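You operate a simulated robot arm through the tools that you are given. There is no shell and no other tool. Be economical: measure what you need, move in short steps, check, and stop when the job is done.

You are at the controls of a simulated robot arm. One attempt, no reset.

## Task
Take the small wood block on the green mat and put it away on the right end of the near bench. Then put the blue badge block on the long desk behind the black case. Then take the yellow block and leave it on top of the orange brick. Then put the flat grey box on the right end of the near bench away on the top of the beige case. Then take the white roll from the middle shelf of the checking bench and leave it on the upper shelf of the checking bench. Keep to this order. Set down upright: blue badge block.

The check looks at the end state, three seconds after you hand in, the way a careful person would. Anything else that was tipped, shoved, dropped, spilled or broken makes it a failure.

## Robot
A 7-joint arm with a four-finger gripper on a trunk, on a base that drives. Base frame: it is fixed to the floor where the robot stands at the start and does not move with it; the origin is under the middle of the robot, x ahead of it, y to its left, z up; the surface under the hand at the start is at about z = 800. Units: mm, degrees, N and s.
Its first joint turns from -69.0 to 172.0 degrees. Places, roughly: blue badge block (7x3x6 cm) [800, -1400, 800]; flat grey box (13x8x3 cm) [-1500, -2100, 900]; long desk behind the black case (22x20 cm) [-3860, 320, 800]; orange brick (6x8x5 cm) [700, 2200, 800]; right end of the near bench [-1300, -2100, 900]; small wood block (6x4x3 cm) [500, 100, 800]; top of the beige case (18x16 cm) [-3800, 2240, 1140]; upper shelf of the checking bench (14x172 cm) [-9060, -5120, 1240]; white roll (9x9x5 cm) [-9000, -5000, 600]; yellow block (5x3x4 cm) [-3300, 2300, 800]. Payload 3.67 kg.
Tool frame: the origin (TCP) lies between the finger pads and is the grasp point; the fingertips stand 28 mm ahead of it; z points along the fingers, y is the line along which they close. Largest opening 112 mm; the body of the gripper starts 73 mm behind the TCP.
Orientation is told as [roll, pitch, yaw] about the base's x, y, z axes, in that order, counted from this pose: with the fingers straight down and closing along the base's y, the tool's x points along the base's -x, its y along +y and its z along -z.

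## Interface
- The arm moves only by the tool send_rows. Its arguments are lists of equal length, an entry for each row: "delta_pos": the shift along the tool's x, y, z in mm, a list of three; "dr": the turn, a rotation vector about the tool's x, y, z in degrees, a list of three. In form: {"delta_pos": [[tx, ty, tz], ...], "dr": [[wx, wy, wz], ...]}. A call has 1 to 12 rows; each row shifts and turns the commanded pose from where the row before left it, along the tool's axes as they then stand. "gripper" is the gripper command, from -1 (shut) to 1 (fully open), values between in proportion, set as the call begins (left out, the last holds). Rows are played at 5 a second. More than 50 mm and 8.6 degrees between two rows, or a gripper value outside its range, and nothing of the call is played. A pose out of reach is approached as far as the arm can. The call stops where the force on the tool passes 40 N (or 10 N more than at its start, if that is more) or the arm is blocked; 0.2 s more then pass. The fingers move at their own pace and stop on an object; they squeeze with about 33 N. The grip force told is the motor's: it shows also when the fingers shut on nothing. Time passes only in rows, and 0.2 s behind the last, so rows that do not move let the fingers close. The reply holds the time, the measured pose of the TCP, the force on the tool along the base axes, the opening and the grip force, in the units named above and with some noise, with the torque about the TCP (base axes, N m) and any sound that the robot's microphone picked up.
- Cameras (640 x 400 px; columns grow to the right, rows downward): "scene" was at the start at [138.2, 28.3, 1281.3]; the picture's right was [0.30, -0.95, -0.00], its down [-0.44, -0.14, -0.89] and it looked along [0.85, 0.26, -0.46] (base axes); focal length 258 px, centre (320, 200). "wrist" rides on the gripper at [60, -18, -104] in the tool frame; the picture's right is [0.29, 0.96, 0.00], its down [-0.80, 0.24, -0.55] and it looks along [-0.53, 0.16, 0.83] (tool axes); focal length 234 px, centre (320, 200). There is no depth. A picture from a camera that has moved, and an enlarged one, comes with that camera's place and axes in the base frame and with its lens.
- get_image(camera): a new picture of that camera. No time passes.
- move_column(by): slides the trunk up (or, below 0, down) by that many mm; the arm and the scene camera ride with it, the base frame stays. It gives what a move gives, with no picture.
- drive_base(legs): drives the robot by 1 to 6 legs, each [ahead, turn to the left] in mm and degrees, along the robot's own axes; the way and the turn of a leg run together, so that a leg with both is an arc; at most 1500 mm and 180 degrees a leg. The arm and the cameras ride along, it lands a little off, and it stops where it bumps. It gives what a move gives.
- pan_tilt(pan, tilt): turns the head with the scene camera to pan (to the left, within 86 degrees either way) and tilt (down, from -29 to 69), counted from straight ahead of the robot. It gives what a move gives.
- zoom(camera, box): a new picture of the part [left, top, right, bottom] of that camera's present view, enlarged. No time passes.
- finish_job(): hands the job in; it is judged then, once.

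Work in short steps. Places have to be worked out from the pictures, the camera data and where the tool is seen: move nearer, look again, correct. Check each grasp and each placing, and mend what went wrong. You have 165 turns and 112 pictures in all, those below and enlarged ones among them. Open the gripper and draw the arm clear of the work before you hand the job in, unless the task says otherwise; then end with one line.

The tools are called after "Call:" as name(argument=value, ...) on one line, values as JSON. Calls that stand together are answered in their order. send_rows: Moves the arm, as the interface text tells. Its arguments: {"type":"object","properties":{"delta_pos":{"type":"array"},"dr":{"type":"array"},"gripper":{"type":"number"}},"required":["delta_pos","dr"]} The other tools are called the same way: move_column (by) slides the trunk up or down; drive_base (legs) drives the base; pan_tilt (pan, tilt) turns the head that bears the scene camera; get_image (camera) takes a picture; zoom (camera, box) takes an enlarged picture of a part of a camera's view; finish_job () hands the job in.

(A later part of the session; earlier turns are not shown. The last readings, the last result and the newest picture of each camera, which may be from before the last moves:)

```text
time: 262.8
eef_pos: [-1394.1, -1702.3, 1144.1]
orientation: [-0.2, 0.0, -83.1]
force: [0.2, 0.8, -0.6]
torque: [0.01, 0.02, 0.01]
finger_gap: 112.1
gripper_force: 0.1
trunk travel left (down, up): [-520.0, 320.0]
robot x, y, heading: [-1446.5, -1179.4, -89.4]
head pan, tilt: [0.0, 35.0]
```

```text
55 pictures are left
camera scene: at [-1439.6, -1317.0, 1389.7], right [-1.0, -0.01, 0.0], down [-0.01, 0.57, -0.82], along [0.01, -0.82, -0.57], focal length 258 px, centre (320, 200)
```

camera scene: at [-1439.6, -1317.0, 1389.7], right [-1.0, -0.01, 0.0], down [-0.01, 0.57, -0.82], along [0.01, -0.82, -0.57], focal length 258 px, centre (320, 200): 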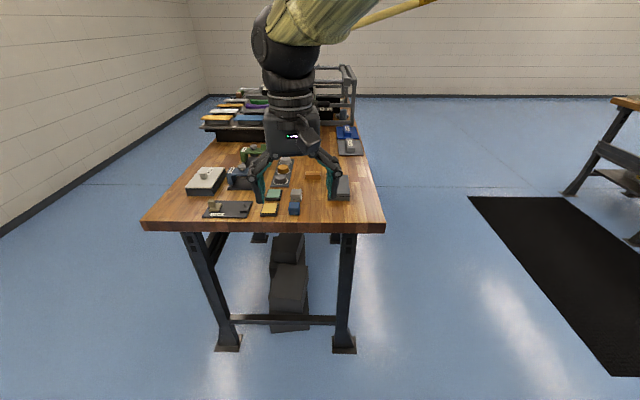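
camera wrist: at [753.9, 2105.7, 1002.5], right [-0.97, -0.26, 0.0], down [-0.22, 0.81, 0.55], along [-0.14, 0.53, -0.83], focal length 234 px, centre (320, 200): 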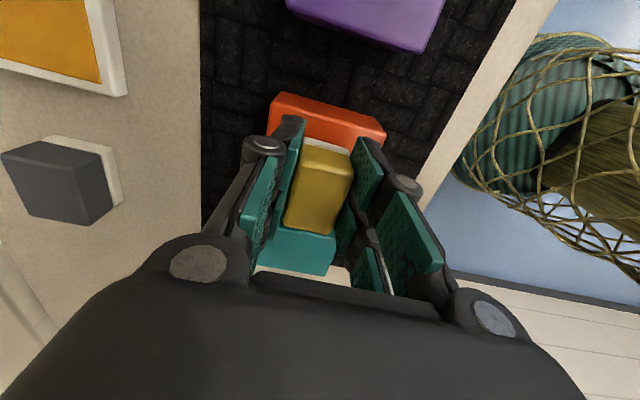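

Drive 120 mm ahead and position above the grey box, then view.

Call:
drive_base(legs=[[120, 0]])

Call:
send_rows(delta_pos=[[-37.4, -20.9, 10], [-37.4, -20.9, 10], [-37.4, -20.9, 10], [-37.4, -20.9, 10], [-37.4, -20.9, 10], [-37.4, -20.9, 10], [0, 0, 0]], dr=[[0, 0, 0], [0, 0, 0], [0, 0, 0], [0, 0, 0], [0, 0, 0], [0, 0, 0], [0, 0, 0]])

Call:
get_image(camera="wrist")

```text
time: 264.1
eef_pos: [-1393.5, -1824.5, 1142.4]
orientation: [-0.2, 0.0, -82.9]
force: [-0.3, -0.2, -0.2]
torque: [0.06, -0.01, -0.01]
finger_gap: 112.1
gripper_force: 0.0
trunk travel left (down, up): [-520.0, 320.0]
robot x, y, heading: [-1441.6, -1294.9, -89.6]
head pan, tilt: [0.0, 35.0]
```

```text
time: 265.7
eef_pos: [-1491.3, -2057.4, 1086.3]
orientation: [-0.2, -0.1, -82.8]
force: [-0.2, 1.7, -0.1]
torque: [-0.03, -0.03, 0.01]
finger_gap: 112.3
gripper_force: 0.1
trunk travel left (down, up): [-520.0, 320.0]
robot x, y, heading: [-1441.9, -1300.3, -89.2]
head pan, tilt: [0.0, 35.0]
```

```text
54 pictures are left
camera wrist: at [-1514.7, -2000.2, 1189.6], right [0.91, 0.4, 0.0], down [0.34, -0.76, 0.55], along [0.22, -0.51, -0.83], focal length 234 px, centre (320, 200)
```

wrist: 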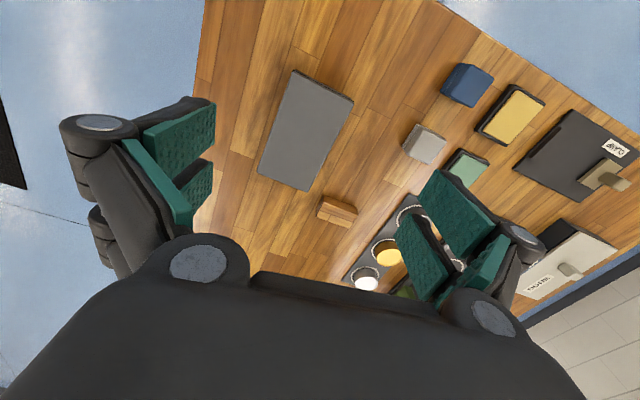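

Call:
zoom(camera="wrist", box=[220, 40, 412, 160])

```text
3.33 times, centred on (316, 100) of wrist
camera zoom: at [-1514.7, -2000.2, 1189.6], right [0.91, 0.4, 0.0], down [0.34, -0.76, 0.55], along [0.22, -0.51, -0.83], focal length 781 px, centre (333, 533)
```

zoom: 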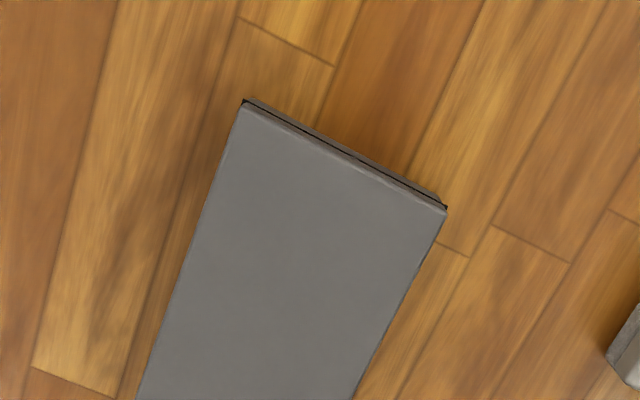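

Box is axis-aligned, centre ≈ (−1496, −2100). Align to −90°, centre, and descend part-way to verify.

Call:
send_rows(delta_pos=[[-20.8, -5, 10], [-20.8, -5, 10], [0, 0, 40], [0, 0, 40], [0, 0, 0]], dr=[[0, 0, 0], [0, 0, 0], [0, 0, 7.2], [0, 0, 0], [0, 0, 0]])

Call:
get_image(camera="wrist")

```text
time: 266.9
eef_pos: [-1494.8, -2103.5, 983.1]
orientation: [-0.2, -0.1, -90.2]
force: [-0.9, -0.5, 0.2]
torque: [0.0, 0.02, -0.01]
finger_gap: 112.0
gripper_force: 0.1
trunk travel left (down, up): [-520.0, 320.0]
robot x, y, heading: [-1434.8, -1298.7, -89.2]
head pan, tilt: [0.0, 35.0]
```

```text
52 pictures are left
camera wrist: at [-1511.4, -2042.6, 1087.1], right [0.96, 0.29, 0.0], down [0.24, -0.8, 0.55], along [0.15, -0.53, -0.83], focal length 234 px, centre (320, 200)
```

wrist: 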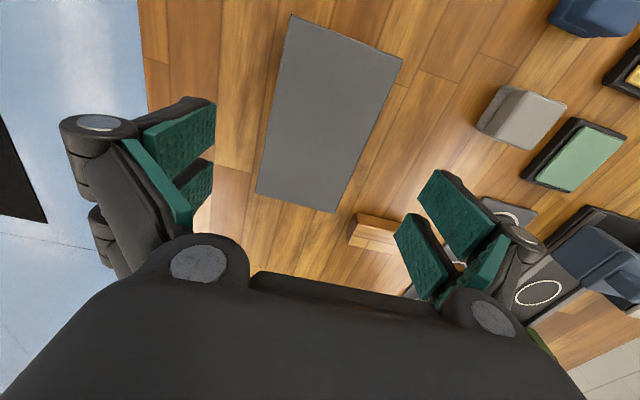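

Centre confirmed (−1498, −2099). Descend and grip.

Call:
send_rows(delta_pos=[[4, -3, 30], [0, 0, 30], [0, 0, 8], [0, 0, 0]], dr=[[0, 0, 0], [0, 0, 0], [0, 0, 0], [0, 0, 0]], gripper=0.9)

Call:
send_rows(delta_pos=[[0, 0, 0], [0, 0, 0], [0, 0, 0]], dr=[[0, 0, 0], [0, 0, 0], [0, 0, 0]], gripper=-1)

Call:
send_rows(delta_pos=[[0, 0, -30], [0, 0, -40], [0, 0, -45], [0, 0, -45], [0, 0, -45]], dr=[[0, 0, 0], [0, 0, 0], [0, 0, 0], [0, 0, 0], [0, 0, 0]])

Call:
get_image(camera="wrist")

```text
time: 267.9
eef_pos: [-1496.3, -2099.0, 915.3]
orientation: [-0.2, 0.0, -90.1]
force: [-0.9, -0.1, 0.3]
torque: [0.02, -0.03, -0.01]
finger_gap: 106.2
gripper_force: 0.0
trunk travel left (down, up): [-520.0, 320.0]
robot x, y, heading: [-1439.3, -1300.1, -89.1]
head pan, tilt: [0.0, 35.0]
```

```text
time: 268.7
eef_pos: [-1496.4, -2099.5, 916.1]
orientation: [-0.3, -0.1, -90.1]
force: [-0.3, -0.2, 2.8]
torque: [0.12, 0.05, 0.08]
finger_gap: 74.7
gripper_force: 33.0
trunk travel left (down, up): [-520.0, 320.0]
robot x, y, heading: [-1440.2, -1292.9, -89.2]
head pan, tilt: [0.0, 35.0]
```

```text
time: 269.9
eef_pos: [-1498.7, -2097.3, 1121.4]
orientation: [-0.2, 0.0, -90.1]
force: [0.2, 0.2, -1.1]
torque: [0.0, 0.02, 0.0]
finger_gap: 74.6
gripper_force: 32.8
trunk travel left (down, up): [-520.0, 320.0]
robot x, y, heading: [-1437.9, -1298.8, -89.5]
head pan, tilt: [0.0, 35.0]
```

```text
51 pictures are left
camera wrist: at [-1514.1, -2036.4, 1225.2], right [0.96, 0.29, 0.0], down [0.24, -0.8, 0.55], along [0.15, -0.53, -0.83], focal length 234 px, centre (320, 200)
```

wrist: 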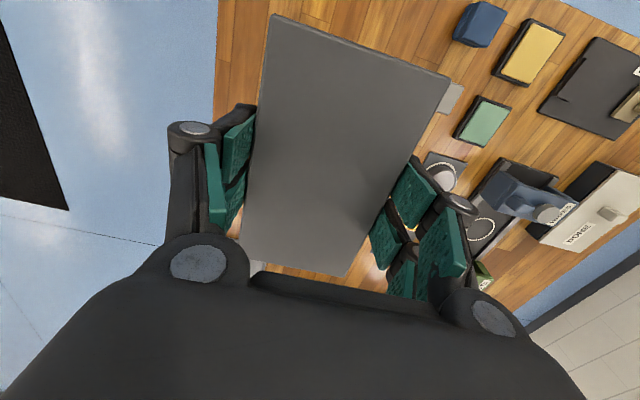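

Grey box held (74.6 mm). Retract, raise a little, and drive to the front of the long desk by the beige case.

Call:
send_rows(delta_pos=[[44, 0, -8], [44, 0, -8], [44, 0, -8], [44, 0, -8], [44, 0, -8], [44, 0, -8], [0, 0, 0]], dr=[[0, 0, 0], [0, 0, 0], [0, 0, 0], [0, 0, 0], [0, 0, 0], [0, 0, 0], [0, 0, 0]])

Call:
drive_base(legs=[[0, -161], [1250, 0], [1250, 0], [1250, 0], [0, 70]])

Call:
move_column(by=150)

Call:
pan_tilt(pan=0, tilt=20)

Call:
get_image(camera="scene")

```text
time: 271.5
eef_pos: [-1494.8, -1834.1, 1166.0]
orientation: [-0.2, -0.1, -90.1]
force: [-0.7, -0.6, -0.6]
torque: [-0.01, 0.01, 0.02]
finger_gap: 74.6
gripper_force: 32.7
trunk travel left (down, up): [-520.0, 320.0]
robot x, y, heading: [-1441.2, -1297.0, -89.4]
head pan, tilt: [0.0, 35.0]
```

```text
time: 299.1
eef_pos: [-3395.5, 2210.9, 1168.2]
orientation: [-0.1, 0.0, -178.3]
force: [0.0, -0.9, -1.4]
torque: [-0.02, 0.01, 0.01]
finger_gap: 74.8
gripper_force: 33.2
trunk travel left (down, up): [-520.0, 320.0]
robot x, y, heading: [-2861.8, 2170.7, -177.4]
head pan, tilt: [0.0, 35.0]
```

```text
time: 300.9
eef_pos: [-3394.9, 2211.7, 1316.8]
orientation: [-0.2, 0.1, -178.3]
force: [0.3, 0.3, -1.3]
torque: [0.0, -0.02, 0.02]
finger_gap: 74.7
gripper_force: 33.4
trunk travel left (down, up): [-670.0, 170.0]
robot x, y, heading: [-2861.2, 2170.3, -177.7]
head pan, tilt: [0.0, 35.0]
```

```text
time: 301.7
eef_pos: [-3395.9, 2210.5, 1318.5]
orientation: [-0.2, 0.1, -178.3]
force: [0.5, 0.0, -1.9]
torque: [0.02, -0.03, -0.02]
finger_gap: 74.7
gripper_force: 32.7
trunk travel left (down, up): [-670.0, 170.0]
robot x, y, heading: [-2859.0, 2172.7, -177.4]
head pan, tilt: [0.0, 20.0]
```

```text
50 pictures are left
camera scene: at [-3001.1, 2166.6, 1563.4], right [-0.04, 1.0, 0.0], down [0.34, 0.01, -0.94], along [-0.94, -0.04, -0.34], focal length 258 px, centre (320, 200)
```

scene: 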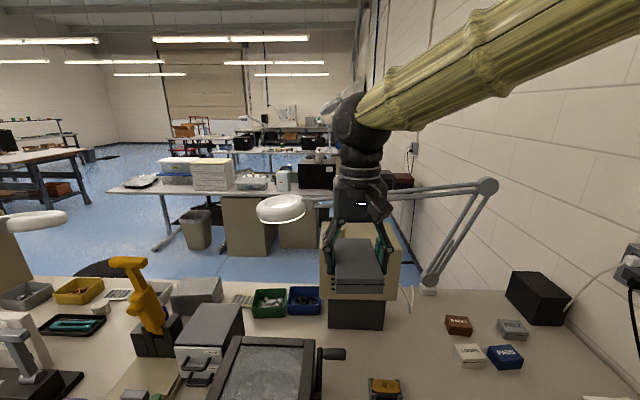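

Call:
zoom(camera="scene", box=[260, 170, 452, 290])

Call:
get_image(camera="wrist")

```text
3.33 times, centred on (356, 230) of scene
camera zoom: at [-3001.1, 2166.6, 1563.4], right [-0.04, 1.0, 0.0], down [0.34, 0.01, -0.94], along [-0.94, -0.04, -0.34], focal length 860 px, centre (200, 100)
```

zoom: 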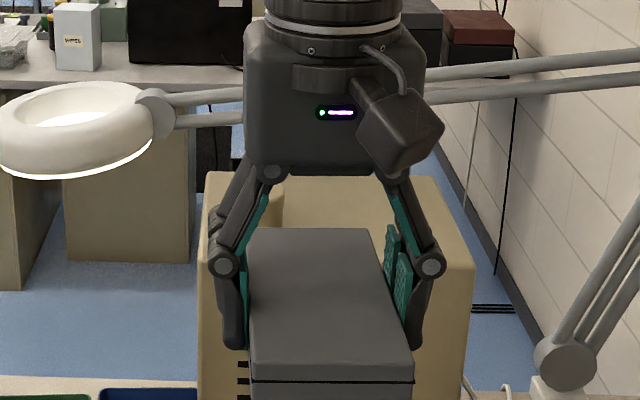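

```text
48 pictures are left
camera wrist: at [-3335.1, 2231.5, 1421.5], right [0.32, -0.95, 0.0], down [-0.79, -0.27, 0.55], along [-0.53, -0.17, -0.83], focal length 234 px, centre (320, 200)
```

wrist: 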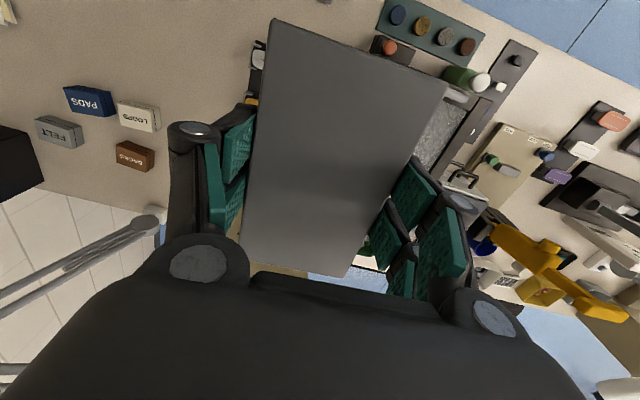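

Case top spans about x −3915…−3715, y 2135…2400, but something cylindrical may stand on it behind the gripper. Move the hand aside to see.

Call:
send_rows(delta_pos=[[0, 45, 0], [0, 45, 0], [0, 45, 0], [0, 45, 0], [0, 45, 0], [0, 0, 0]], dr=[[0, 0, 0], [0, 0, 0], [0, 0, 0], [0, 0, 0], [0, 0, 0], [0, 0, 0]])

Call:
zoom(camera="scene", box=[260, 170, 452, 290])

```text
time: 303.1
eef_pos: [-3389.2, 1987.6, 1317.7]
orientation: [0.0, 0.0, -178.3]
force: [0.5, 0.6, -1.0]
torque: [-0.03, -0.01, 0.0]
finger_gap: 74.8
gripper_force: 32.6
trunk travel left (down, up): [-670.0, 170.0]
robot x, y, heading: [-2857.5, 2172.5, -177.3]
head pan, tilt: [0.0, 20.0]
```

```text
3.33 times, centred on (356, 230) of scene
camera zoom: at [-3001.0, 2168.1, 1563.5], right [-0.04, 1.0, 0.0], down [0.34, 0.01, -0.94], along [-0.94, -0.04, -0.34], focal length 860 px, centre (200, 100)
```

zoom: 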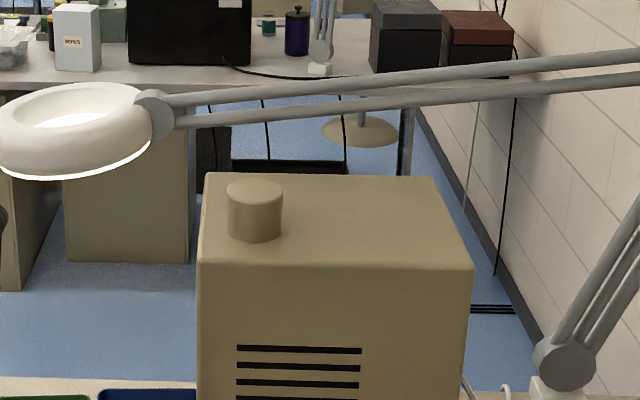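

A knob stands on the case top near (−3790, 2190). I'll raise the trunk to triangulate knob and case corners better.

Call:
move_column(by=165)

Call:
pan_tilt(pan=0, tilt=35)

Call:
zoom(camera="scene", box=[250, 110, 442, 230])

```text
time: 304.9
eef_pos: [-3388.5, 1985.5, 1482.2]
orientation: [-0.2, 0.0, -178.3]
force: [0.1, -1.2, -0.3]
torque: [-0.01, 0.01, -0.03]
finger_gap: 74.5
gripper_force: 33.2
trunk travel left (down, up): [-835.0, 5.0]
robot x, y, heading: [-2858.9, 2176.2, -177.6]
head pan, tilt: [0.0, 20.0]
```

```text
time: 305.7
eef_pos: [-3389.3, 1986.3, 1483.0]
orientation: [-0.2, 0.0, -178.3]
force: [0.3, 0.1, -0.5]
torque: [-0.02, 0.01, 0.01]
finger_gap: 74.4
gripper_force: 32.6
trunk travel left (down, up): [-835.0, 5.0]
robot x, y, heading: [-2858.2, 2174.3, -177.4]
head pan, tilt: [0.0, 35.0]
```

```text
3.33 times, centred on (346, 170) of scene
camera zoom: at [-2996.1, 2166.5, 1704.7], right [-0.04, 1.0, 0.0], down [0.57, 0.03, -0.82], along [-0.82, -0.04, -0.57], focal length 860 px, centre (233, 300)
```

zoom: 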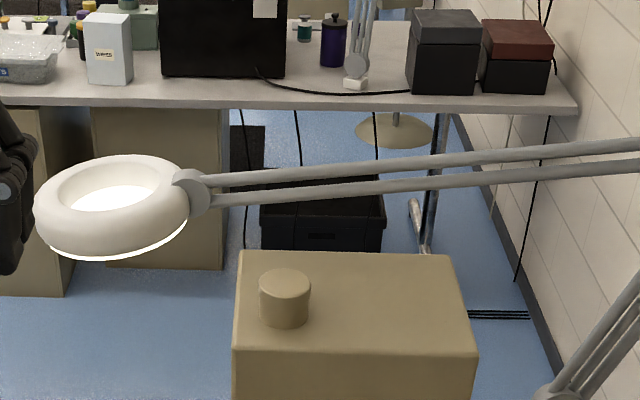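

Both views agree: case top x −3915…−3722, y 2131…2389, z 1140; knob at (−3787, 2186) r 29. I'll set the box at (−3803, 2288), long side along x, clear of the knob. Lower the trunk 150 and move over.

Call:
move_column(by=-150)

Call:
send_rows(delta_pos=[[-33.75, -26.2, 0], [-33.75, -26.2, 0], [-33.75, -26.2, 0], [-33.75, -26.2, 0], [-33.75, -26.2, 0], [-33.75, -26.2, 0], [-33.75, -26.2, 0], [-33.75, -26.2, 0], [-33.75, -26.2, 0], [-33.75, -26.2, 0], [-33.75, -26.2, 0], [-33.75, -26.2, 0]], dr=[[0, 0, 0], [0, 0, 0], [0, 0, 0], [0, 0, 0], [0, 0, 0], [0, 0, 0], [0, 0, 0], [0, 0, 0], [0, 0, 0], [0, 0, 0], [0, 0, 0], [0, 0, 1.7]])

Call:
get_image(camera="scene")

```text
time: 307.5
eef_pos: [-3388.5, 1986.8, 1332.2]
orientation: [-0.3, 0.1, -178.3]
force: [-0.2, -0.1, -0.4]
torque: [0.01, -0.01, 0.0]
finger_gap: 74.7
gripper_force: 33.4
trunk travel left (down, up): [-685.0, 155.0]
robot x, y, heading: [-2855.1, 2172.2, -177.6]
head pan, tilt: [0.0, 35.0]
```

```text
time: 310.1
eef_pos: [-3807.4, 2291.9, 1333.3]
orientation: [-0.2, 0.2, -179.9]
force: [0.0, -0.2, -2.0]
torque: [0.0, -0.06, 0.02]
finger_gap: 74.5
gripper_force: 33.2
trunk travel left (down, up): [-685.0, 155.0]
robot x, y, heading: [-2856.9, 2171.0, -177.4]
head pan, tilt: [0.0, 35.0]
```

```text
45 pictures are left
camera scene: at [-2999.1, 2168.3, 1554.4], right [-0.04, 1.0, 0.0], down [0.57, 0.02, -0.82], along [-0.82, -0.04, -0.58], focal length 258 px, centre (320, 200)
```

scene: 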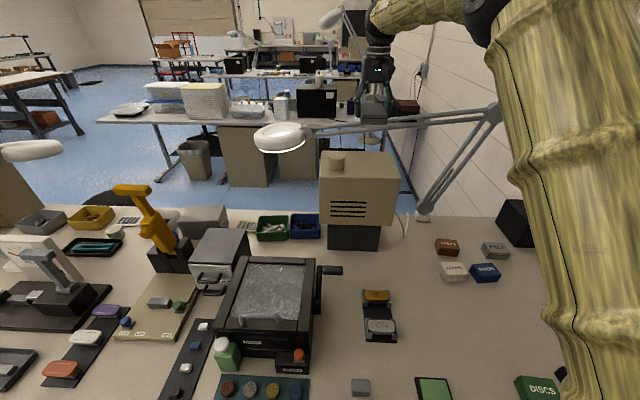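

Call:
zoom(camera="scene", box=[300, 40, 460, 200])

Call:
get_image(camera="wrist")

```text
2.50 times, centred on (380, 120) of scene
camera zoom: at [-2999.1, 2168.3, 1554.4], right [-0.04, 1.0, 0.0], down [0.57, 0.02, -0.82], along [-0.82, -0.04, -0.58], focal length 645 px, centre (170, 400)
```

zoom: 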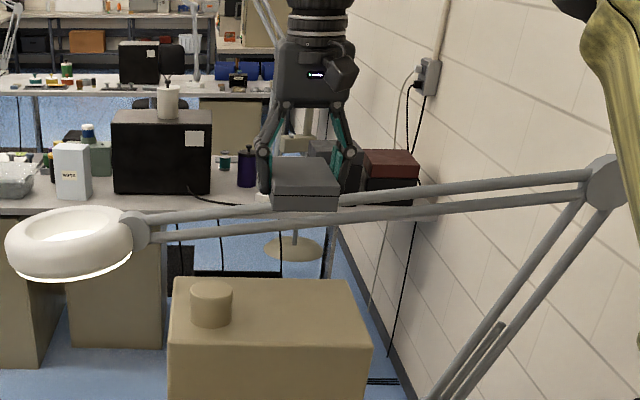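

```text
43 pictures are left
camera wrist: at [-3746.2, 2310.1, 1436.9], right [0.29, -0.96, 0.0], down [-0.8, -0.24, 0.55], along [-0.53, -0.16, -0.83], focal length 234 px, centre (320, 200)
```

wrist: 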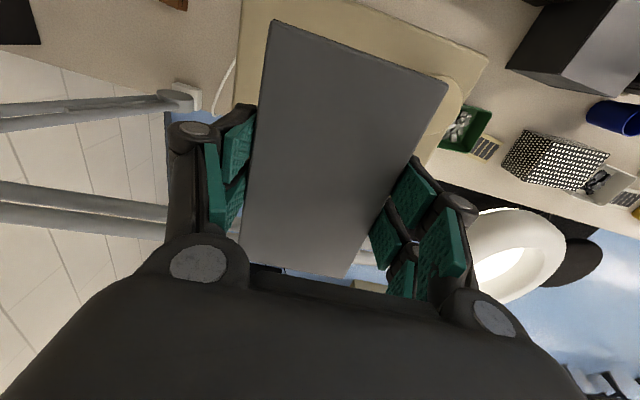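

Box is in front of and clear of the lamp arm (x≈−3935), and right of the knob. Lower to ~20 mm above the case.

Call:
send_rows(delta_pos=[[4, 2, 40], [0, 0, 40], [0, 0, 40], [0, 0, 20], [0, 0, 0]], dr=[[0, 0, 0], [0, 0, 0], [0, 0, 0], [0, 0, 0], [0, 0, 0]])

Call:
zoom(camera="scene", box=[290, 70, 450, 230])

```text
time: 311.3
eef_pos: [-3796.9, 2289.0, 1193.6]
orientation: [-0.3, -0.2, -180.0]
force: [0.0, -0.2, -0.5]
torque: [0.01, 0.02, 0.0]
finger_gap: 74.9
gripper_force: 32.7
trunk travel left (down, up): [-685.0, 155.0]
robot x, y, heading: [-2859.4, 2172.4, -177.5]
head pan, tilt: [0.0, 35.0]
```

```text
2.50 times, centred on (370, 150) of scene
camera zoom: at [-2995.7, 2166.5, 1554.7], right [-0.04, 1.0, 0.0], down [0.57, 0.03, -0.82], along [-0.82, -0.04, -0.57], focal length 645 px, centre (195, 325)
```

zoom: 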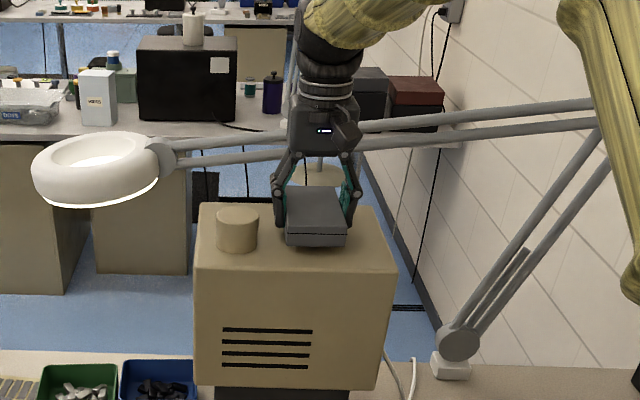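

Good clearance all round. Lower slowly to contact.

Call:
send_rows(delta_pos=[[0, 0, 8], [0, 0, 6], [0, 0, 2], [0, 0, 1], [0, 0, 1], [0, 0, 0], [0, 0, 0]], dr=[[0, 0, 0], [0, 0, 0], [0, 0, 0], [0, 0, 0], [0, 0, 0], [0, 0, 0], [0, 0, 0]])

```text
time: 312.9
eef_pos: [-3797.7, 2287.5, 1177.5]
orientation: [-0.3, -0.2, 179.9]
force: [-5.1, 2.0, 20.4]
torque: [0.02, 0.13, -0.03]
finger_gap: 74.7
gripper_force: 33.0
trunk travel left (down, up): [-685.0, 155.0]
robot x, y, heading: [-2858.6, 2171.6, -177.4]
head pan, tilt: [0.0, 35.0]
```

Contact. Open slightly (to ~87 mm) and rise straight up.

Call:
send_rows(delta_pos=[[0, 0, -1], [0, 0, 0]], dr=[[0, 0, 0], [0, 0, 0]])

Call:
send_rows(delta_pos=[[0, 0, 0], [0, 0, 0], [0, 0, 0]], dr=[[0, 0, 0], [0, 0, 0], [0, 0, 0]], gripper=0.55)

Call:
send_rows(delta_pos=[[0, 0, -20], [0, 0, -40], [0, 0, -40], [0, 0, -40], [0, 0, 0]], dr=[[0, 0, 0], [0, 0, 0], [0, 0, 0], [0, 0, 0], [0, 0, 0]])

Call:
get_image(camera="scene")

```text
time: 313.5
eef_pos: [-3797.9, 2287.9, 1176.7]
orientation: [-0.2, -0.1, -179.9]
force: [0.4, 0.1, 13.8]
torque: [-0.06, 0.53, -0.03]
finger_gap: 74.8
gripper_force: 32.7
trunk travel left (down, up): [-685.0, 155.0]
robot x, y, heading: [-2859.4, 2170.6, -177.5]
head pan, tilt: [0.0, 35.0]
```

```text
time: 314.3
eef_pos: [-3799.4, 2287.3, 1177.4]
orientation: [-0.1, 0.0, -179.9]
force: [0.2, -0.1, -0.1]
torque: [0.0, -0.01, 0.03]
finger_gap: 86.7
gripper_force: 0.1
trunk travel left (down, up): [-685.0, 155.0]
robot x, y, heading: [-2859.0, 2176.0, -177.5]
head pan, tilt: [0.0, 35.0]
```

```text
time: 315.5
eef_pos: [-3800.7, 2287.6, 1317.9]
orientation: [-0.2, 0.0, -180.0]
force: [-0.3, 0.6, -0.1]
torque: [0.03, 0.0, 0.02]
finger_gap: 86.9
gripper_force: 0.0
trunk travel left (down, up): [-685.0, 155.0]
robot x, y, heading: [-2860.6, 2172.6, -177.5]
head pan, tilt: [0.0, 35.0]
```

```text
41 pictures are left
camera scene: at [-2997.1, 2166.9, 1554.5], right [-0.04, 1.0, 0.0], down [0.57, 0.03, -0.82], along [-0.82, -0.04, -0.57], focal length 258 px, centre (320, 200)
```

scene: 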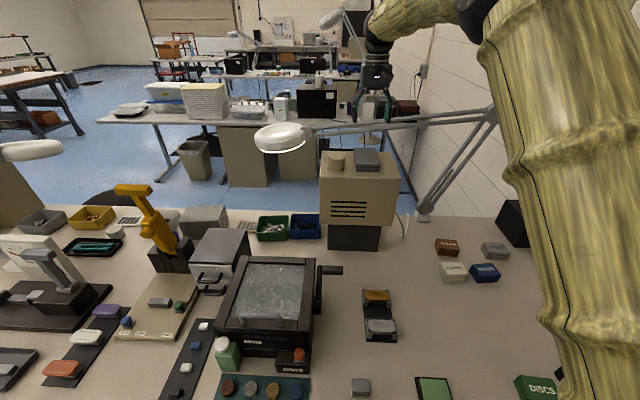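

Grey box sits squarely beside the knob. Retract the arm and drive down the front aisle, then look west toward the checking bench.

Call:
send_rows(delta_pos=[[45, 0, 0], [45, 0, 0], [45, 0, 0], [45, 0, 0], [45, 0, 0], [45, 0, 0], [45, 0, 0], [45, 0, 0], [40, 0, 0]], dr=[[0, 0, 0], [0, 0, 0], [0, 0, 0], [0, 0, 0], [0, 0, 0], [0, 0, 0], [0, 0, 0], [0, 0, 0], [0, 0, 0]])

Call:
drive_base(legs=[[-350, 0], [0, 87], [1050, 0], [1050, 0], [1050, 0], [0, -90]])

Call:
pan_tilt(pan=20, tilt=12)

Call:
get_image(camera="scene")

```text
time: 317.5
eef_pos: [-3395.8, 2293.6, 1317.3]
orientation: [0.0, -0.2, 180.0]
force: [0.3, 0.0, 0.5]
torque: [-0.08, 0.03, 0.01]
finger_gap: 86.9
gripper_force: 0.1
trunk travel left (down, up): [-685.0, 155.0]
robot x, y, heading: [-2858.3, 2171.2, -177.5]
head pan, tilt: [0.0, 35.0]
```

```text
time: 342.4
eef_pos: [-3133.3, -860.0, 1317.4]
orientation: [-0.1, -0.1, 175.9]
force: [-0.2, -0.1, 0.1]
torque: [0.04, -0.02, -0.01]
finger_gap: 86.5
gripper_force: 0.0
trunk travel left (down, up): [-685.0, 155.0]
robot x, y, heading: [-2607.3, -1016.3, 178.3]
head pan, tilt: [0.0, 35.0]
```

```text
time: 343.3
eef_pos: [-3135.6, -860.1, 1317.6]
orientation: [-0.2, 0.0, 175.9]
force: [-0.2, 0.1, -0.6]
torque: [0.02, 0.03, 0.02]
finger_gap: 86.7
gripper_force: 0.0
trunk travel left (down, up): [-685.0, 155.0]
robot x, y, heading: [-2604.9, -1013.8, 178.5]
head pan, tilt: [20.0, 12.0]
```

```text
40 pictures are left
camera scene: at [-2743.0, -1041.3, 1591.5], right [-0.32, 0.95, 0.0], down [0.2, 0.07, -0.98], along [-0.93, -0.31, -0.21], focal length 258 px, centre (320, 200)
```

scene: 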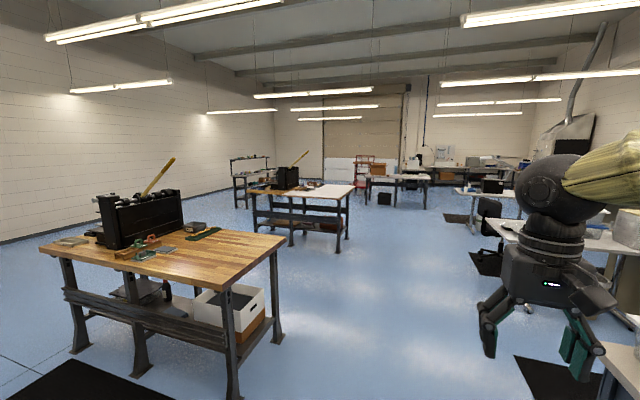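

Call:
zoom(camera="scene", box=[200, 130, 360, 230])

```text
4.00 times, centred on (280, 180) of scene
camera zoom: at [-2743.0, -1041.3, 1591.5], right [-0.32, 0.95, 0.0], down [0.2, 0.07, -0.98], along [-0.93, -0.31, -0.21], focal length 1032 px, centre (480, 280)
```

zoom: 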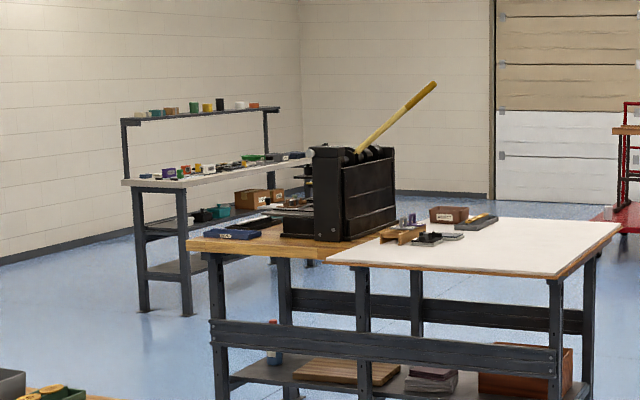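

The checking bench runs along x near (−9000, −5120), open to +y. I'll go through the wide gap between the two wood benches and look west from there.

Call:
drive_base(legs=[[0, 2], [1030, 0], [1030, 0], [1030, 0], [0, 90]])

Call:
pan_tilt(pan=-40, tilt=15)

Call:
get_image(camera="scene")

```text
time: 362.6
eef_pos: [-5806.6, -1609.9, 1318.2]
orientation: [-0.2, 0.1, -91.2]
force: [-0.3, -0.4, -0.7]
torque: [-0.05, -0.02, -0.01]
finger_gap: 86.7
gripper_force: 0.0
trunk travel left (down, up): [-685.0, 155.0]
robot x, y, heading: [-5680.3, -1077.2, -88.8]
head pan, tilt: [20.0, 12.0]
```

```text
time: 363.9
eef_pos: [-5807.9, -1609.8, 1316.1]
orientation: [-0.3, 0.0, -91.1]
force: [-0.1, 0.3, 0.5]
torque: [-0.02, 0.02, 0.02]
finger_gap: 86.6
gripper_force: 0.1
trunk travel left (down, up): [-685.0, 155.0]
robot x, y, heading: [-5676.9, -1072.7, -88.7]
head pan, tilt: [-40.0, 15.0]
```

```text
38 pictures are left
camera scene: at [-5737.3, -1196.4, 1586.6], right [-0.78, 0.62, 0.0], down [0.16, 0.2, -0.97], along [-0.6, -0.75, -0.26], focal length 258 px, centre (320, 200)
```

scene: 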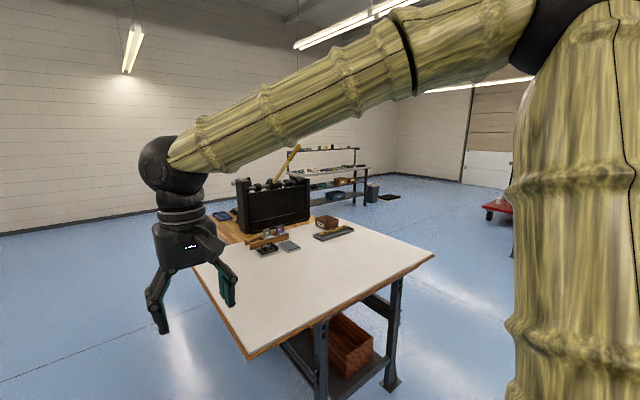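

Bench B is at x −5970…−7072, so I'd rather pass it on its north/west side. Drive west to x≈−7850 and look again.

Call:
drive_base(legs=[[0, -91], [1090, 0], [1090, 0], [0, 70]])

Call:
pan_tilt(pan=5, tilt=15)

Call:
get_image(camera="scene")

```text
time: 381.5
eef_pos: [-8137.0, -1583.2, 1317.0]
orientation: [-0.2, -0.1, -110.4]
force: [0.2, -0.4, -0.2]
torque: [0.04, -0.02, 0.0]
finger_gap: 86.6
gripper_force: 0.1
trunk travel left (down, up): [-685.0, 155.0]
robot x, y, heading: [-7841.5, -1117.1, -108.1]
head pan, tilt: [-40.0, 15.0]
```

```text
time: 382.6
eef_pos: [-8137.3, -1582.7, 1316.6]
orientation: [-0.2, 0.0, -110.4]
force: [-0.9, 0.3, 1.5]
torque: [0.05, 0.02, -0.02]
finger_gap: 86.9
gripper_force: 0.1
trunk travel left (down, up): [-685.0, 155.0]
robot x, y, heading: [-7839.9, -1116.9, -107.7]
head pan, tilt: [5.0, 15.0]
```

```text
37 pictures are left
camera scene: at [-7876.5, -1255.6, 1586.7], right [-0.97, 0.22, 0.0], down [0.06, 0.25, -0.97], along [-0.22, -0.94, -0.26], focal length 258 px, centre (320, 200)
```

scene: 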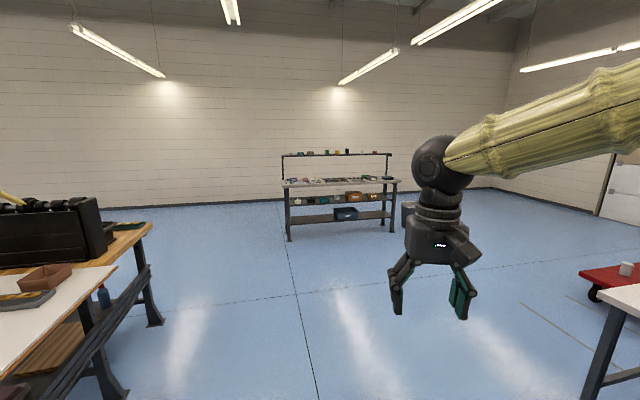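

Clear floor to the checking bench (front feet y≈−4820, x −8258…−9910). Drive to about (−8960, −3800) and face it.

Call:
drive_base(legs=[[0, -5], [1450, 0], [1450, 0], [0, 22]])

Call:
pan_tilt(pan=0, tilt=20)

Call:
get_image(camera="scene")

```text
time: 398.2
eef_pos: [-9089.7, -4312.9, 1316.7]
orientation: [-0.3, 0.0, -92.2]
force: [0.3, -0.3, 0.1]
torque: [0.02, 0.02, 0.01]
finger_gap: 86.5
gripper_force: 0.0
trunk travel left (down, up): [-685.0, 155.0]
robot x, y, heading: [-8950.0, -3779.2, -89.6]
head pan, tilt: [5.0, 15.0]
```

```text
time: 398.9
eef_pos: [-9089.5, -4312.8, 1316.3]
orientation: [-0.2, -0.1, -92.2]
force: [1.1, -0.1, 0.4]
torque: [-0.01, -0.06, 0.0]
finger_gap: 87.0
gripper_force: 0.1
trunk travel left (down, up): [-685.0, 155.0]
robot x, y, heading: [-8953.5, -3776.8, -90.0]
head pan, tilt: [0.0, 20.0]
```

```text
36 pictures are left
camera scene: at [-8952.1, -3922.1, 1578.6], right [-1.0, -0.01, 0.0], down [0.0, 0.34, -0.94], along [0.01, -0.94, -0.34], focal length 258 px, centre (320, 200)
```

scene: 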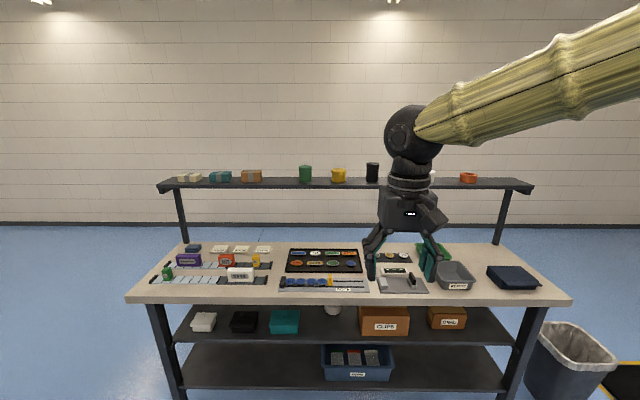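

The roll is just visible at (332, 309) under the bench top. Lower the trunk to look into the middle shelf (hand is still 400 mm short of the bench).

Call:
move_column(by=-560)

Call:
pan_tilt(pan=0, tilt=15)

Call:
get_image(camera="scene")

```text
refused: -560 is not a number from -400 to 400
```

```text
time: 399.5
eef_pos: [-9090.2, -4313.1, 1316.2]
orientation: [-0.2, 0.0, -92.2]
force: [-0.3, 0.0, 0.1]
torque: [0.02, -0.01, -0.01]
finger_gap: 86.6
gripper_force: 0.0
trunk travel left (down, up): [-685.0, 155.0]
robot x, y, heading: [-8952.2, -3780.1, -89.5]
head pan, tilt: [0.0, 15.0]
```

```text
35 pictures are left
camera scene: at [-8952.2, -3922.4, 1586.6], right [-1.0, -0.01, 0.0], down [0.0, 0.26, -0.97], along [0.01, -0.97, -0.26], focal length 258 px, centre (320, 200)
```

scene: 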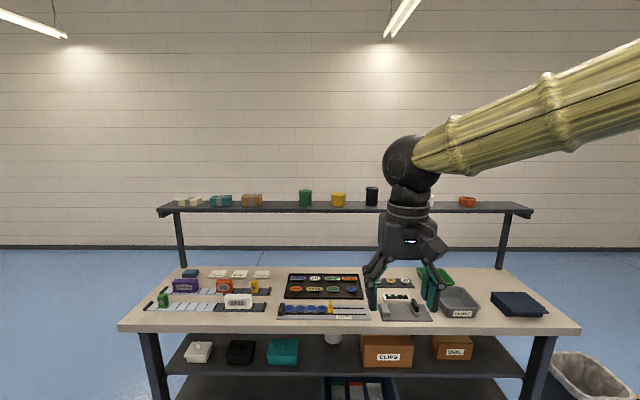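

The limit is 400 per call; lower in two steps.

Call:
move_column(by=-400)

Call:
move_column(by=-150)

Call:
get_image(camera="scene")

```text
time: 403.4
eef_pos: [-9090.1, -4313.6, 916.7]
orientation: [-0.2, 0.1, -92.2]
force: [0.7, 0.3, 0.1]
torque: [0.0, -0.02, 0.01]
finger_gap: 86.6
gripper_force: 0.0
trunk travel left (down, up): [-285.0, 555.0]
robot x, y, heading: [-8953.0, -3780.9, -89.3]
head pan, tilt: [0.0, 15.0]
```

```text
time: 405.1
eef_pos: [-9089.4, -4313.0, 767.3]
orientation: [-0.2, 0.1, -92.2]
force: [0.0, 0.3, -1.1]
torque: [0.01, 0.0, 0.03]
finger_gap: 86.6
gripper_force: 0.2
trunk travel left (down, up): [-135.0, 705.0]
robot x, y, heading: [-8952.4, -3778.3, -89.3]
head pan, tilt: [0.0, 15.0]
```

```text
34 pictures are left
camera scene: at [-8951.9, -3922.3, 1036.7], right [-1.0, -0.01, 0.0], down [0.0, 0.26, -0.97], along [0.01, -0.97, -0.26], focal length 258 px, centre (320, 200)
```

scene: 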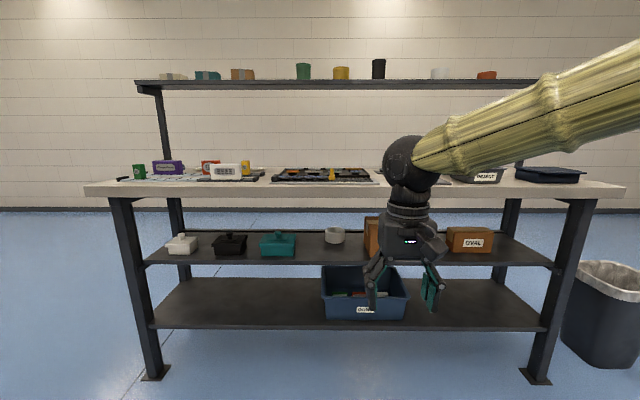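

Call:
zoom(camera="scene", box=[256, 170, 416, 270])

```text
4.00 times, centred on (336, 220) of scene
camera zoom: at [-8951.9, -3922.3, 1036.7], right [-1.0, -0.01, 0.0], down [0.0, 0.26, -0.97], along [0.01, -0.97, -0.26], focal length 1032 px, centre (256, 120)
```

zoom: 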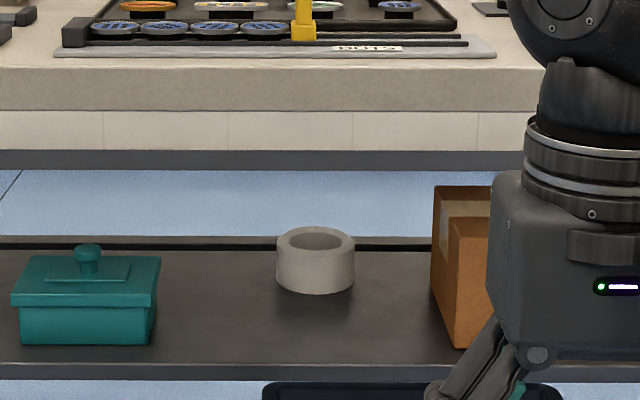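

Triangulating: shelf z≈549, bench top z≈858 (underside ≈820, front edge y≈−4759); the roll stands at about (−9008, −5030), 50 mm high. I need a forward-tilted approach (~27° above horizontal). First test the tilt in free space in front of the bench.

Call:
send_rows(delta_pos=[[-36.8, 17.6, 0], [-36.8, 17.6, 0], [-36.8, 17.6, 0], [-36.8, 17.6, 0], [-36.8, 17.6, 0], [0, 0, 0]], dr=[[0, 0, 0], [0, 0, 0], [0, 0, 0], [0, 0, 0], [0, 0, 0], [0, 0, -2.2]], gripper=1)

Call:
send_rows(delta_pos=[[0, 0, 0], [0, 0, 0], [0, 0, 0], [0, 0, 0], [0, 0, 0], [0, 0, 0], [0, 0, 0], [0, 0, 0], [0, 0, 0]], dr=[[0, -7.9, 0], [0, -7.9, 0], [0, -7.9, 0], [0, -7.9, 0], [0, -7.9, 0], [0, -7.9, 0], [0, -7.9, 0], [0, -7.7, 0], [0, 0, 0]])

Call:
get_image(camera="scene")

```text
time: 406.5
eef_pos: [-9007.7, -4501.4, 767.6]
orientation: [-0.2, 0.0, -89.9]
force: [-0.1, -0.2, 0.2]
torque: [0.03, 0.02, 0.01]
finger_gap: 112.0
gripper_force: 0.1
trunk travel left (down, up): [-135.0, 705.0]
robot x, y, heading: [-8949.4, -3777.2, -89.7]
head pan, tilt: [0.0, 15.0]
```

```text
time: 408.5
eef_pos: [-9008.2, -4501.1, 767.2]
orientation: [-0.2, -63.0, -89.7]
force: [-0.3, 0.7, -0.6]
torque: [-0.03, 0.02, 0.0]
finger_gap: 112.0
gripper_force: 0.0
trunk travel left (down, up): [-135.0, 705.0]
robot x, y, heading: [-8956.7, -3777.7, -89.7]
head pan, tilt: [0.0, 15.0]
```

```text
32 pictures are left
camera scene: at [-8952.4, -3922.7, 1036.6], right [-1.0, -0.01, 0.0], down [0.0, 0.26, -0.97], along [0.01, -0.97, -0.26], focal length 258 px, centre (320, 200)
```

scene: 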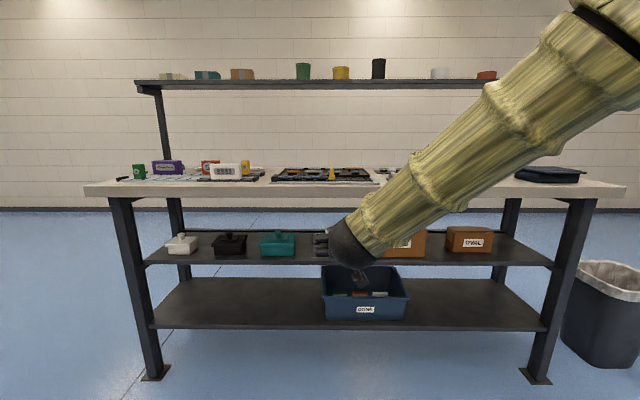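

The tilt works. For a flat forearm under the bench edge I want the trunk fully low and the arm stretched: lower the trunk 130, drive 150 mm ahead, and view with the wrist camera.

Call:
move_column(by=-130)

Call:
drive_base(legs=[[150, 0]])

Call:
get_image(camera="wrist")

Call:
get_image(camera="scene")

```text
time: 410.1
eef_pos: [-9008.6, -4501.8, 636.9]
orientation: [-0.5, -63.0, -89.7]
force: [0.3, 0.5, -0.3]
torque: [-0.01, 0.02, -0.02]
finger_gap: 112.1
gripper_force: 0.1
trunk travel left (down, up): [-5.0, 835.0]
robot x, y, heading: [-8954.9, -3779.3, -89.8]
head pan, tilt: [0.0, 15.0]
```

```text
time: 411.5
eef_pos: [-9007.6, -4655.0, 637.8]
orientation: [-0.5, -63.0, -89.5]
force: [-0.6, 0.3, 0.1]
torque: [0.02, -0.02, -0.01]
finger_gap: 111.9
gripper_force: 0.1
trunk travel left (down, up): [-5.0, 835.0]
robot x, y, heading: [-8956.7, -3933.6, -89.7]
head pan, tilt: [0.0, 15.0]
```

```text
31 pictures are left
camera wrist: at [-9024.5, -4533.8, 630.8], right [0.96, 0.13, -0.26], down [0.24, 0.13, 0.96], along [0.16, -0.98, 0.09], focal length 234 px, centre (320, 200)
```

wrist: 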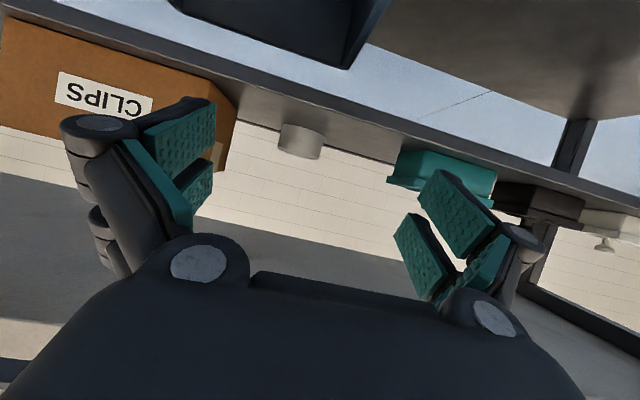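

```text
30 pictures are left
camera scene: at [-8951.1, -4076.0, 906.7], right [-1.0, -0.01, 0.0], down [0.0, 0.26, -0.97], along [0.01, -0.97, -0.26], focal length 258 px, centre (320, 200)
```

scene: 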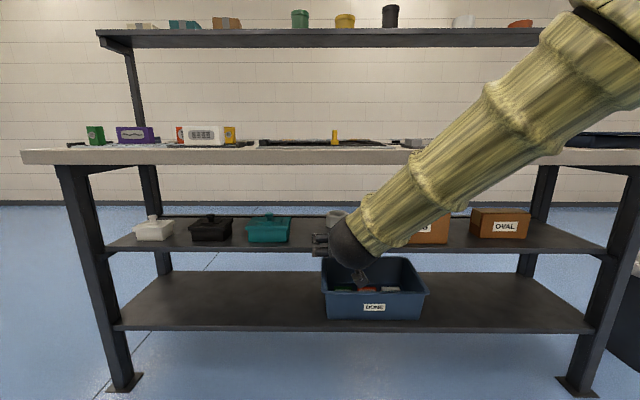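

Roll seen at ≈(−9012, −5034), clips box and teal box well off to the sides. Extend 195 mm toward it, lowering to z≈600, and check the forearm against the bench edge.

Call:
send_rows(delta_pos=[[-10.9, -0.7, 38.2], [-10.9, -0.7, 38.2], [-10.9, -0.7, 38.2], [-10.9, -0.7, 38.2], [-10.9, -0.7, 38.2], [0, 0, 0]], dr=[[0, 0, 0], [0, 0, 0], [0, 0, 0], [0, 0, 0], [0, 0, 0], [0, 0, 0]])

Call:
get_image(camera="wrist")

Call:
get_image(camera="scene")

```text
time: 412.9
eef_pos: [-9012.1, -4848.8, 599.8]
orientation: [-0.5, -63.0, -89.6]
force: [0.3, 0.4, -0.3]
torque: [0.01, -0.01, -0.01]
finger_gap: 112.4
gripper_force: 0.1
trunk travel left (down, up): [-5.0, 835.0]
robot x, y, heading: [-8951.3, -3930.1, -89.9]
head pan, tilt: [0.0, 15.0]
```

```text
29 pictures are left
camera wrist: at [-9028.2, -4728.7, 592.6], right [0.96, 0.13, -0.26], down [0.24, 0.13, 0.96], along [0.16, -0.98, 0.09], focal length 234 px, centre (320, 200)
```

wrist: 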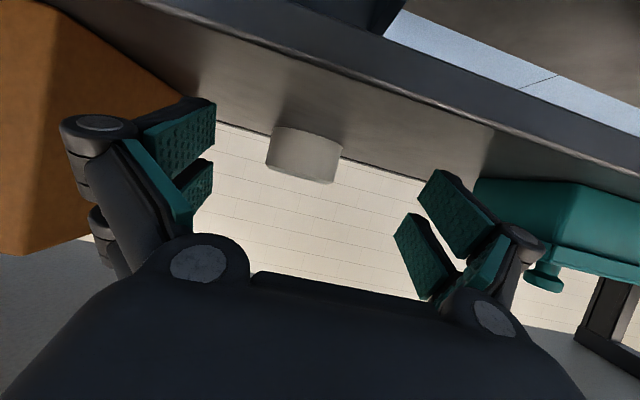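

```text
28 pictures are left
camera scene: at [-8951.2, -4076.2, 906.6], right [-1.0, -0.01, 0.0], down [0.0, 0.26, -0.97], along [0.01, -0.97, -0.26], focal length 258 px, centre (320, 200)
```

scene: 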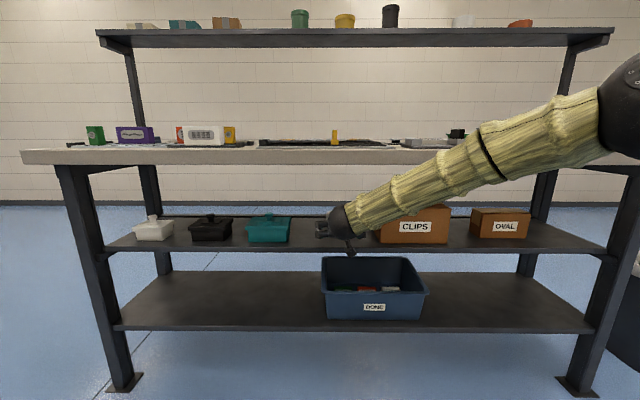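

Forearm is flattening and clear. Lateral alignment is within ~2 mm. Extend 150 mm more with the fingers straddling the roll, then look.

Call:
send_rows(delta_pos=[[-14.8, -0.4, 34.5], [-14.8, -0.4, 34.5], [-14.8, -0.4, 34.5], [-14.8, 0, 34.5], [0, 0, 0]], dr=[[0, 0, 0], [0, 0, 0], [0, 0, 0], [0, 0, 0], [0, 0, 0]])

Call:
get_image(camera="wrist")

Call:
get_image(camera="scene")

```text
time: 414.1
eef_pos: [-9012.7, -4998.7, 589.0]
orientation: [-0.3, -63.0, -89.7]
force: [-0.3, 0.3, 0.5]
torque: [-0.01, 0.01, -0.02]
finger_gap: 111.9
gripper_force: 0.0
trunk travel left (down, up): [-5.0, 835.0]
robot x, y, heading: [-8952.3, -3935.7, -89.9]
head pan, tilt: [0.0, 15.0]
```

```text
27 pictures are left
camera wrist: at [-9030.4, -4877.8, 583.2], right [0.96, 0.13, -0.26], down [0.24, 0.13, 0.96], along [0.16, -0.98, 0.09], focal length 234 px, centre (320, 200)
```

wrist: 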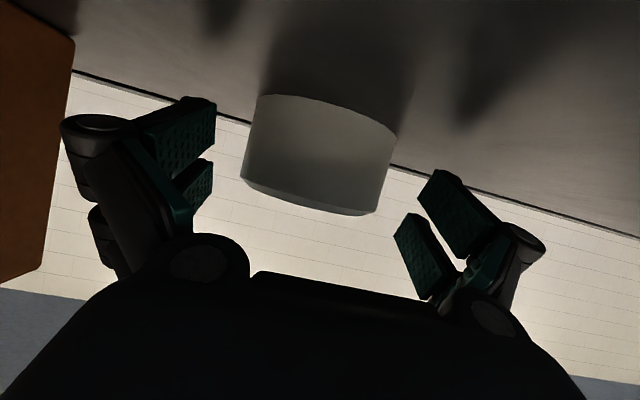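

```text
26 pictures are left
camera scene: at [-8951.1, -4076.2, 906.6], right [-1.0, -0.01, 0.0], down [0.0, 0.26, -0.97], along [0.01, -0.97, -0.26], focal length 258 px, centre (320, 200)
```

scene: 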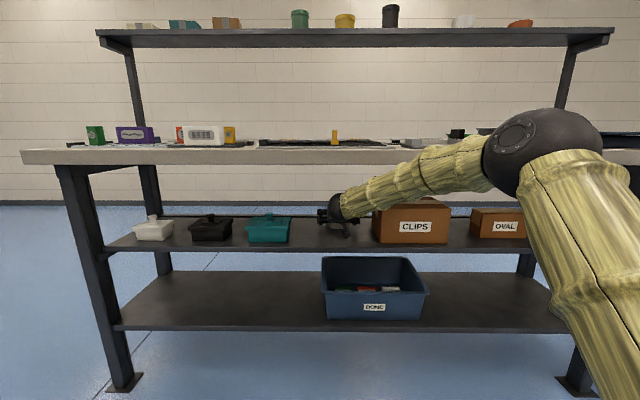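

Roll centre ≈ (−9014, −5031). Advance 20 mm and close.

Call:
send_rows(delta_pos=[[-4.5, -1, 8.9], [-4.5, 0, 8.9], [0, 0, 0]], dr=[[0, 0, 0], [0, 0, 0], [0, 0, 0]])

Call:
send_rows(delta_pos=[[0, 0, 0], [0, 0, 0], [0, 0, 0]], dr=[[0, 0, 0], [0, 0, 0], [0, 0, 0]], gripper=-1)

Call:
get_image(camera="wrist")

```text
time: 414.9
eef_pos: [-9013.7, -5019.2, 590.1]
orientation: [-0.5, -63.0, -89.7]
force: [-0.1, -0.1, 0.7]
torque: [0.02, -0.03, 0.03]
finger_gap: 112.1
gripper_force: 0.0
trunk travel left (down, up): [-5.0, 835.0]
robot x, y, heading: [-8951.4, -3931.0, -89.5]
head pan, tilt: [0.0, 15.0]
```

```text
time: 415.7
eef_pos: [-9013.6, -5020.2, 589.0]
orientation: [-0.5, -63.0, -89.5]
force: [0.3, 0.6, 1.8]
torque: [-0.04, 0.07, -0.01]
finger_gap: 89.1
gripper_force: 33.4
trunk travel left (down, up): [-5.0, 835.0]
robot x, y, heading: [-8951.6, -3934.3, -89.6]
head pan, tilt: [0.0, 15.0]
```

```text
25 pictures are left
camera wrist: at [-9030.7, -4898.8, 583.8], right [0.96, 0.13, -0.26], down [0.24, 0.13, 0.96], along [0.16, -0.98, 0.09], focal length 234 px, centre (320, 200)
```

wrist: 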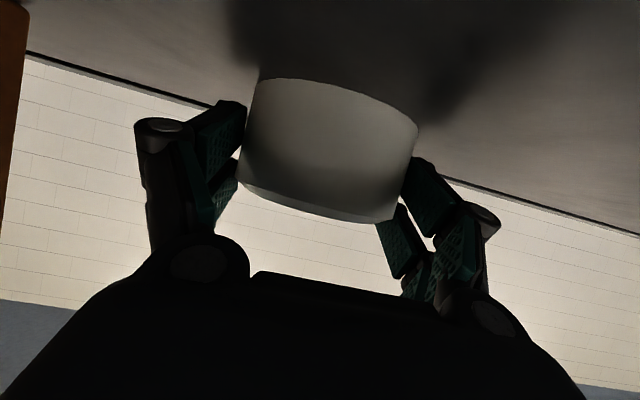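

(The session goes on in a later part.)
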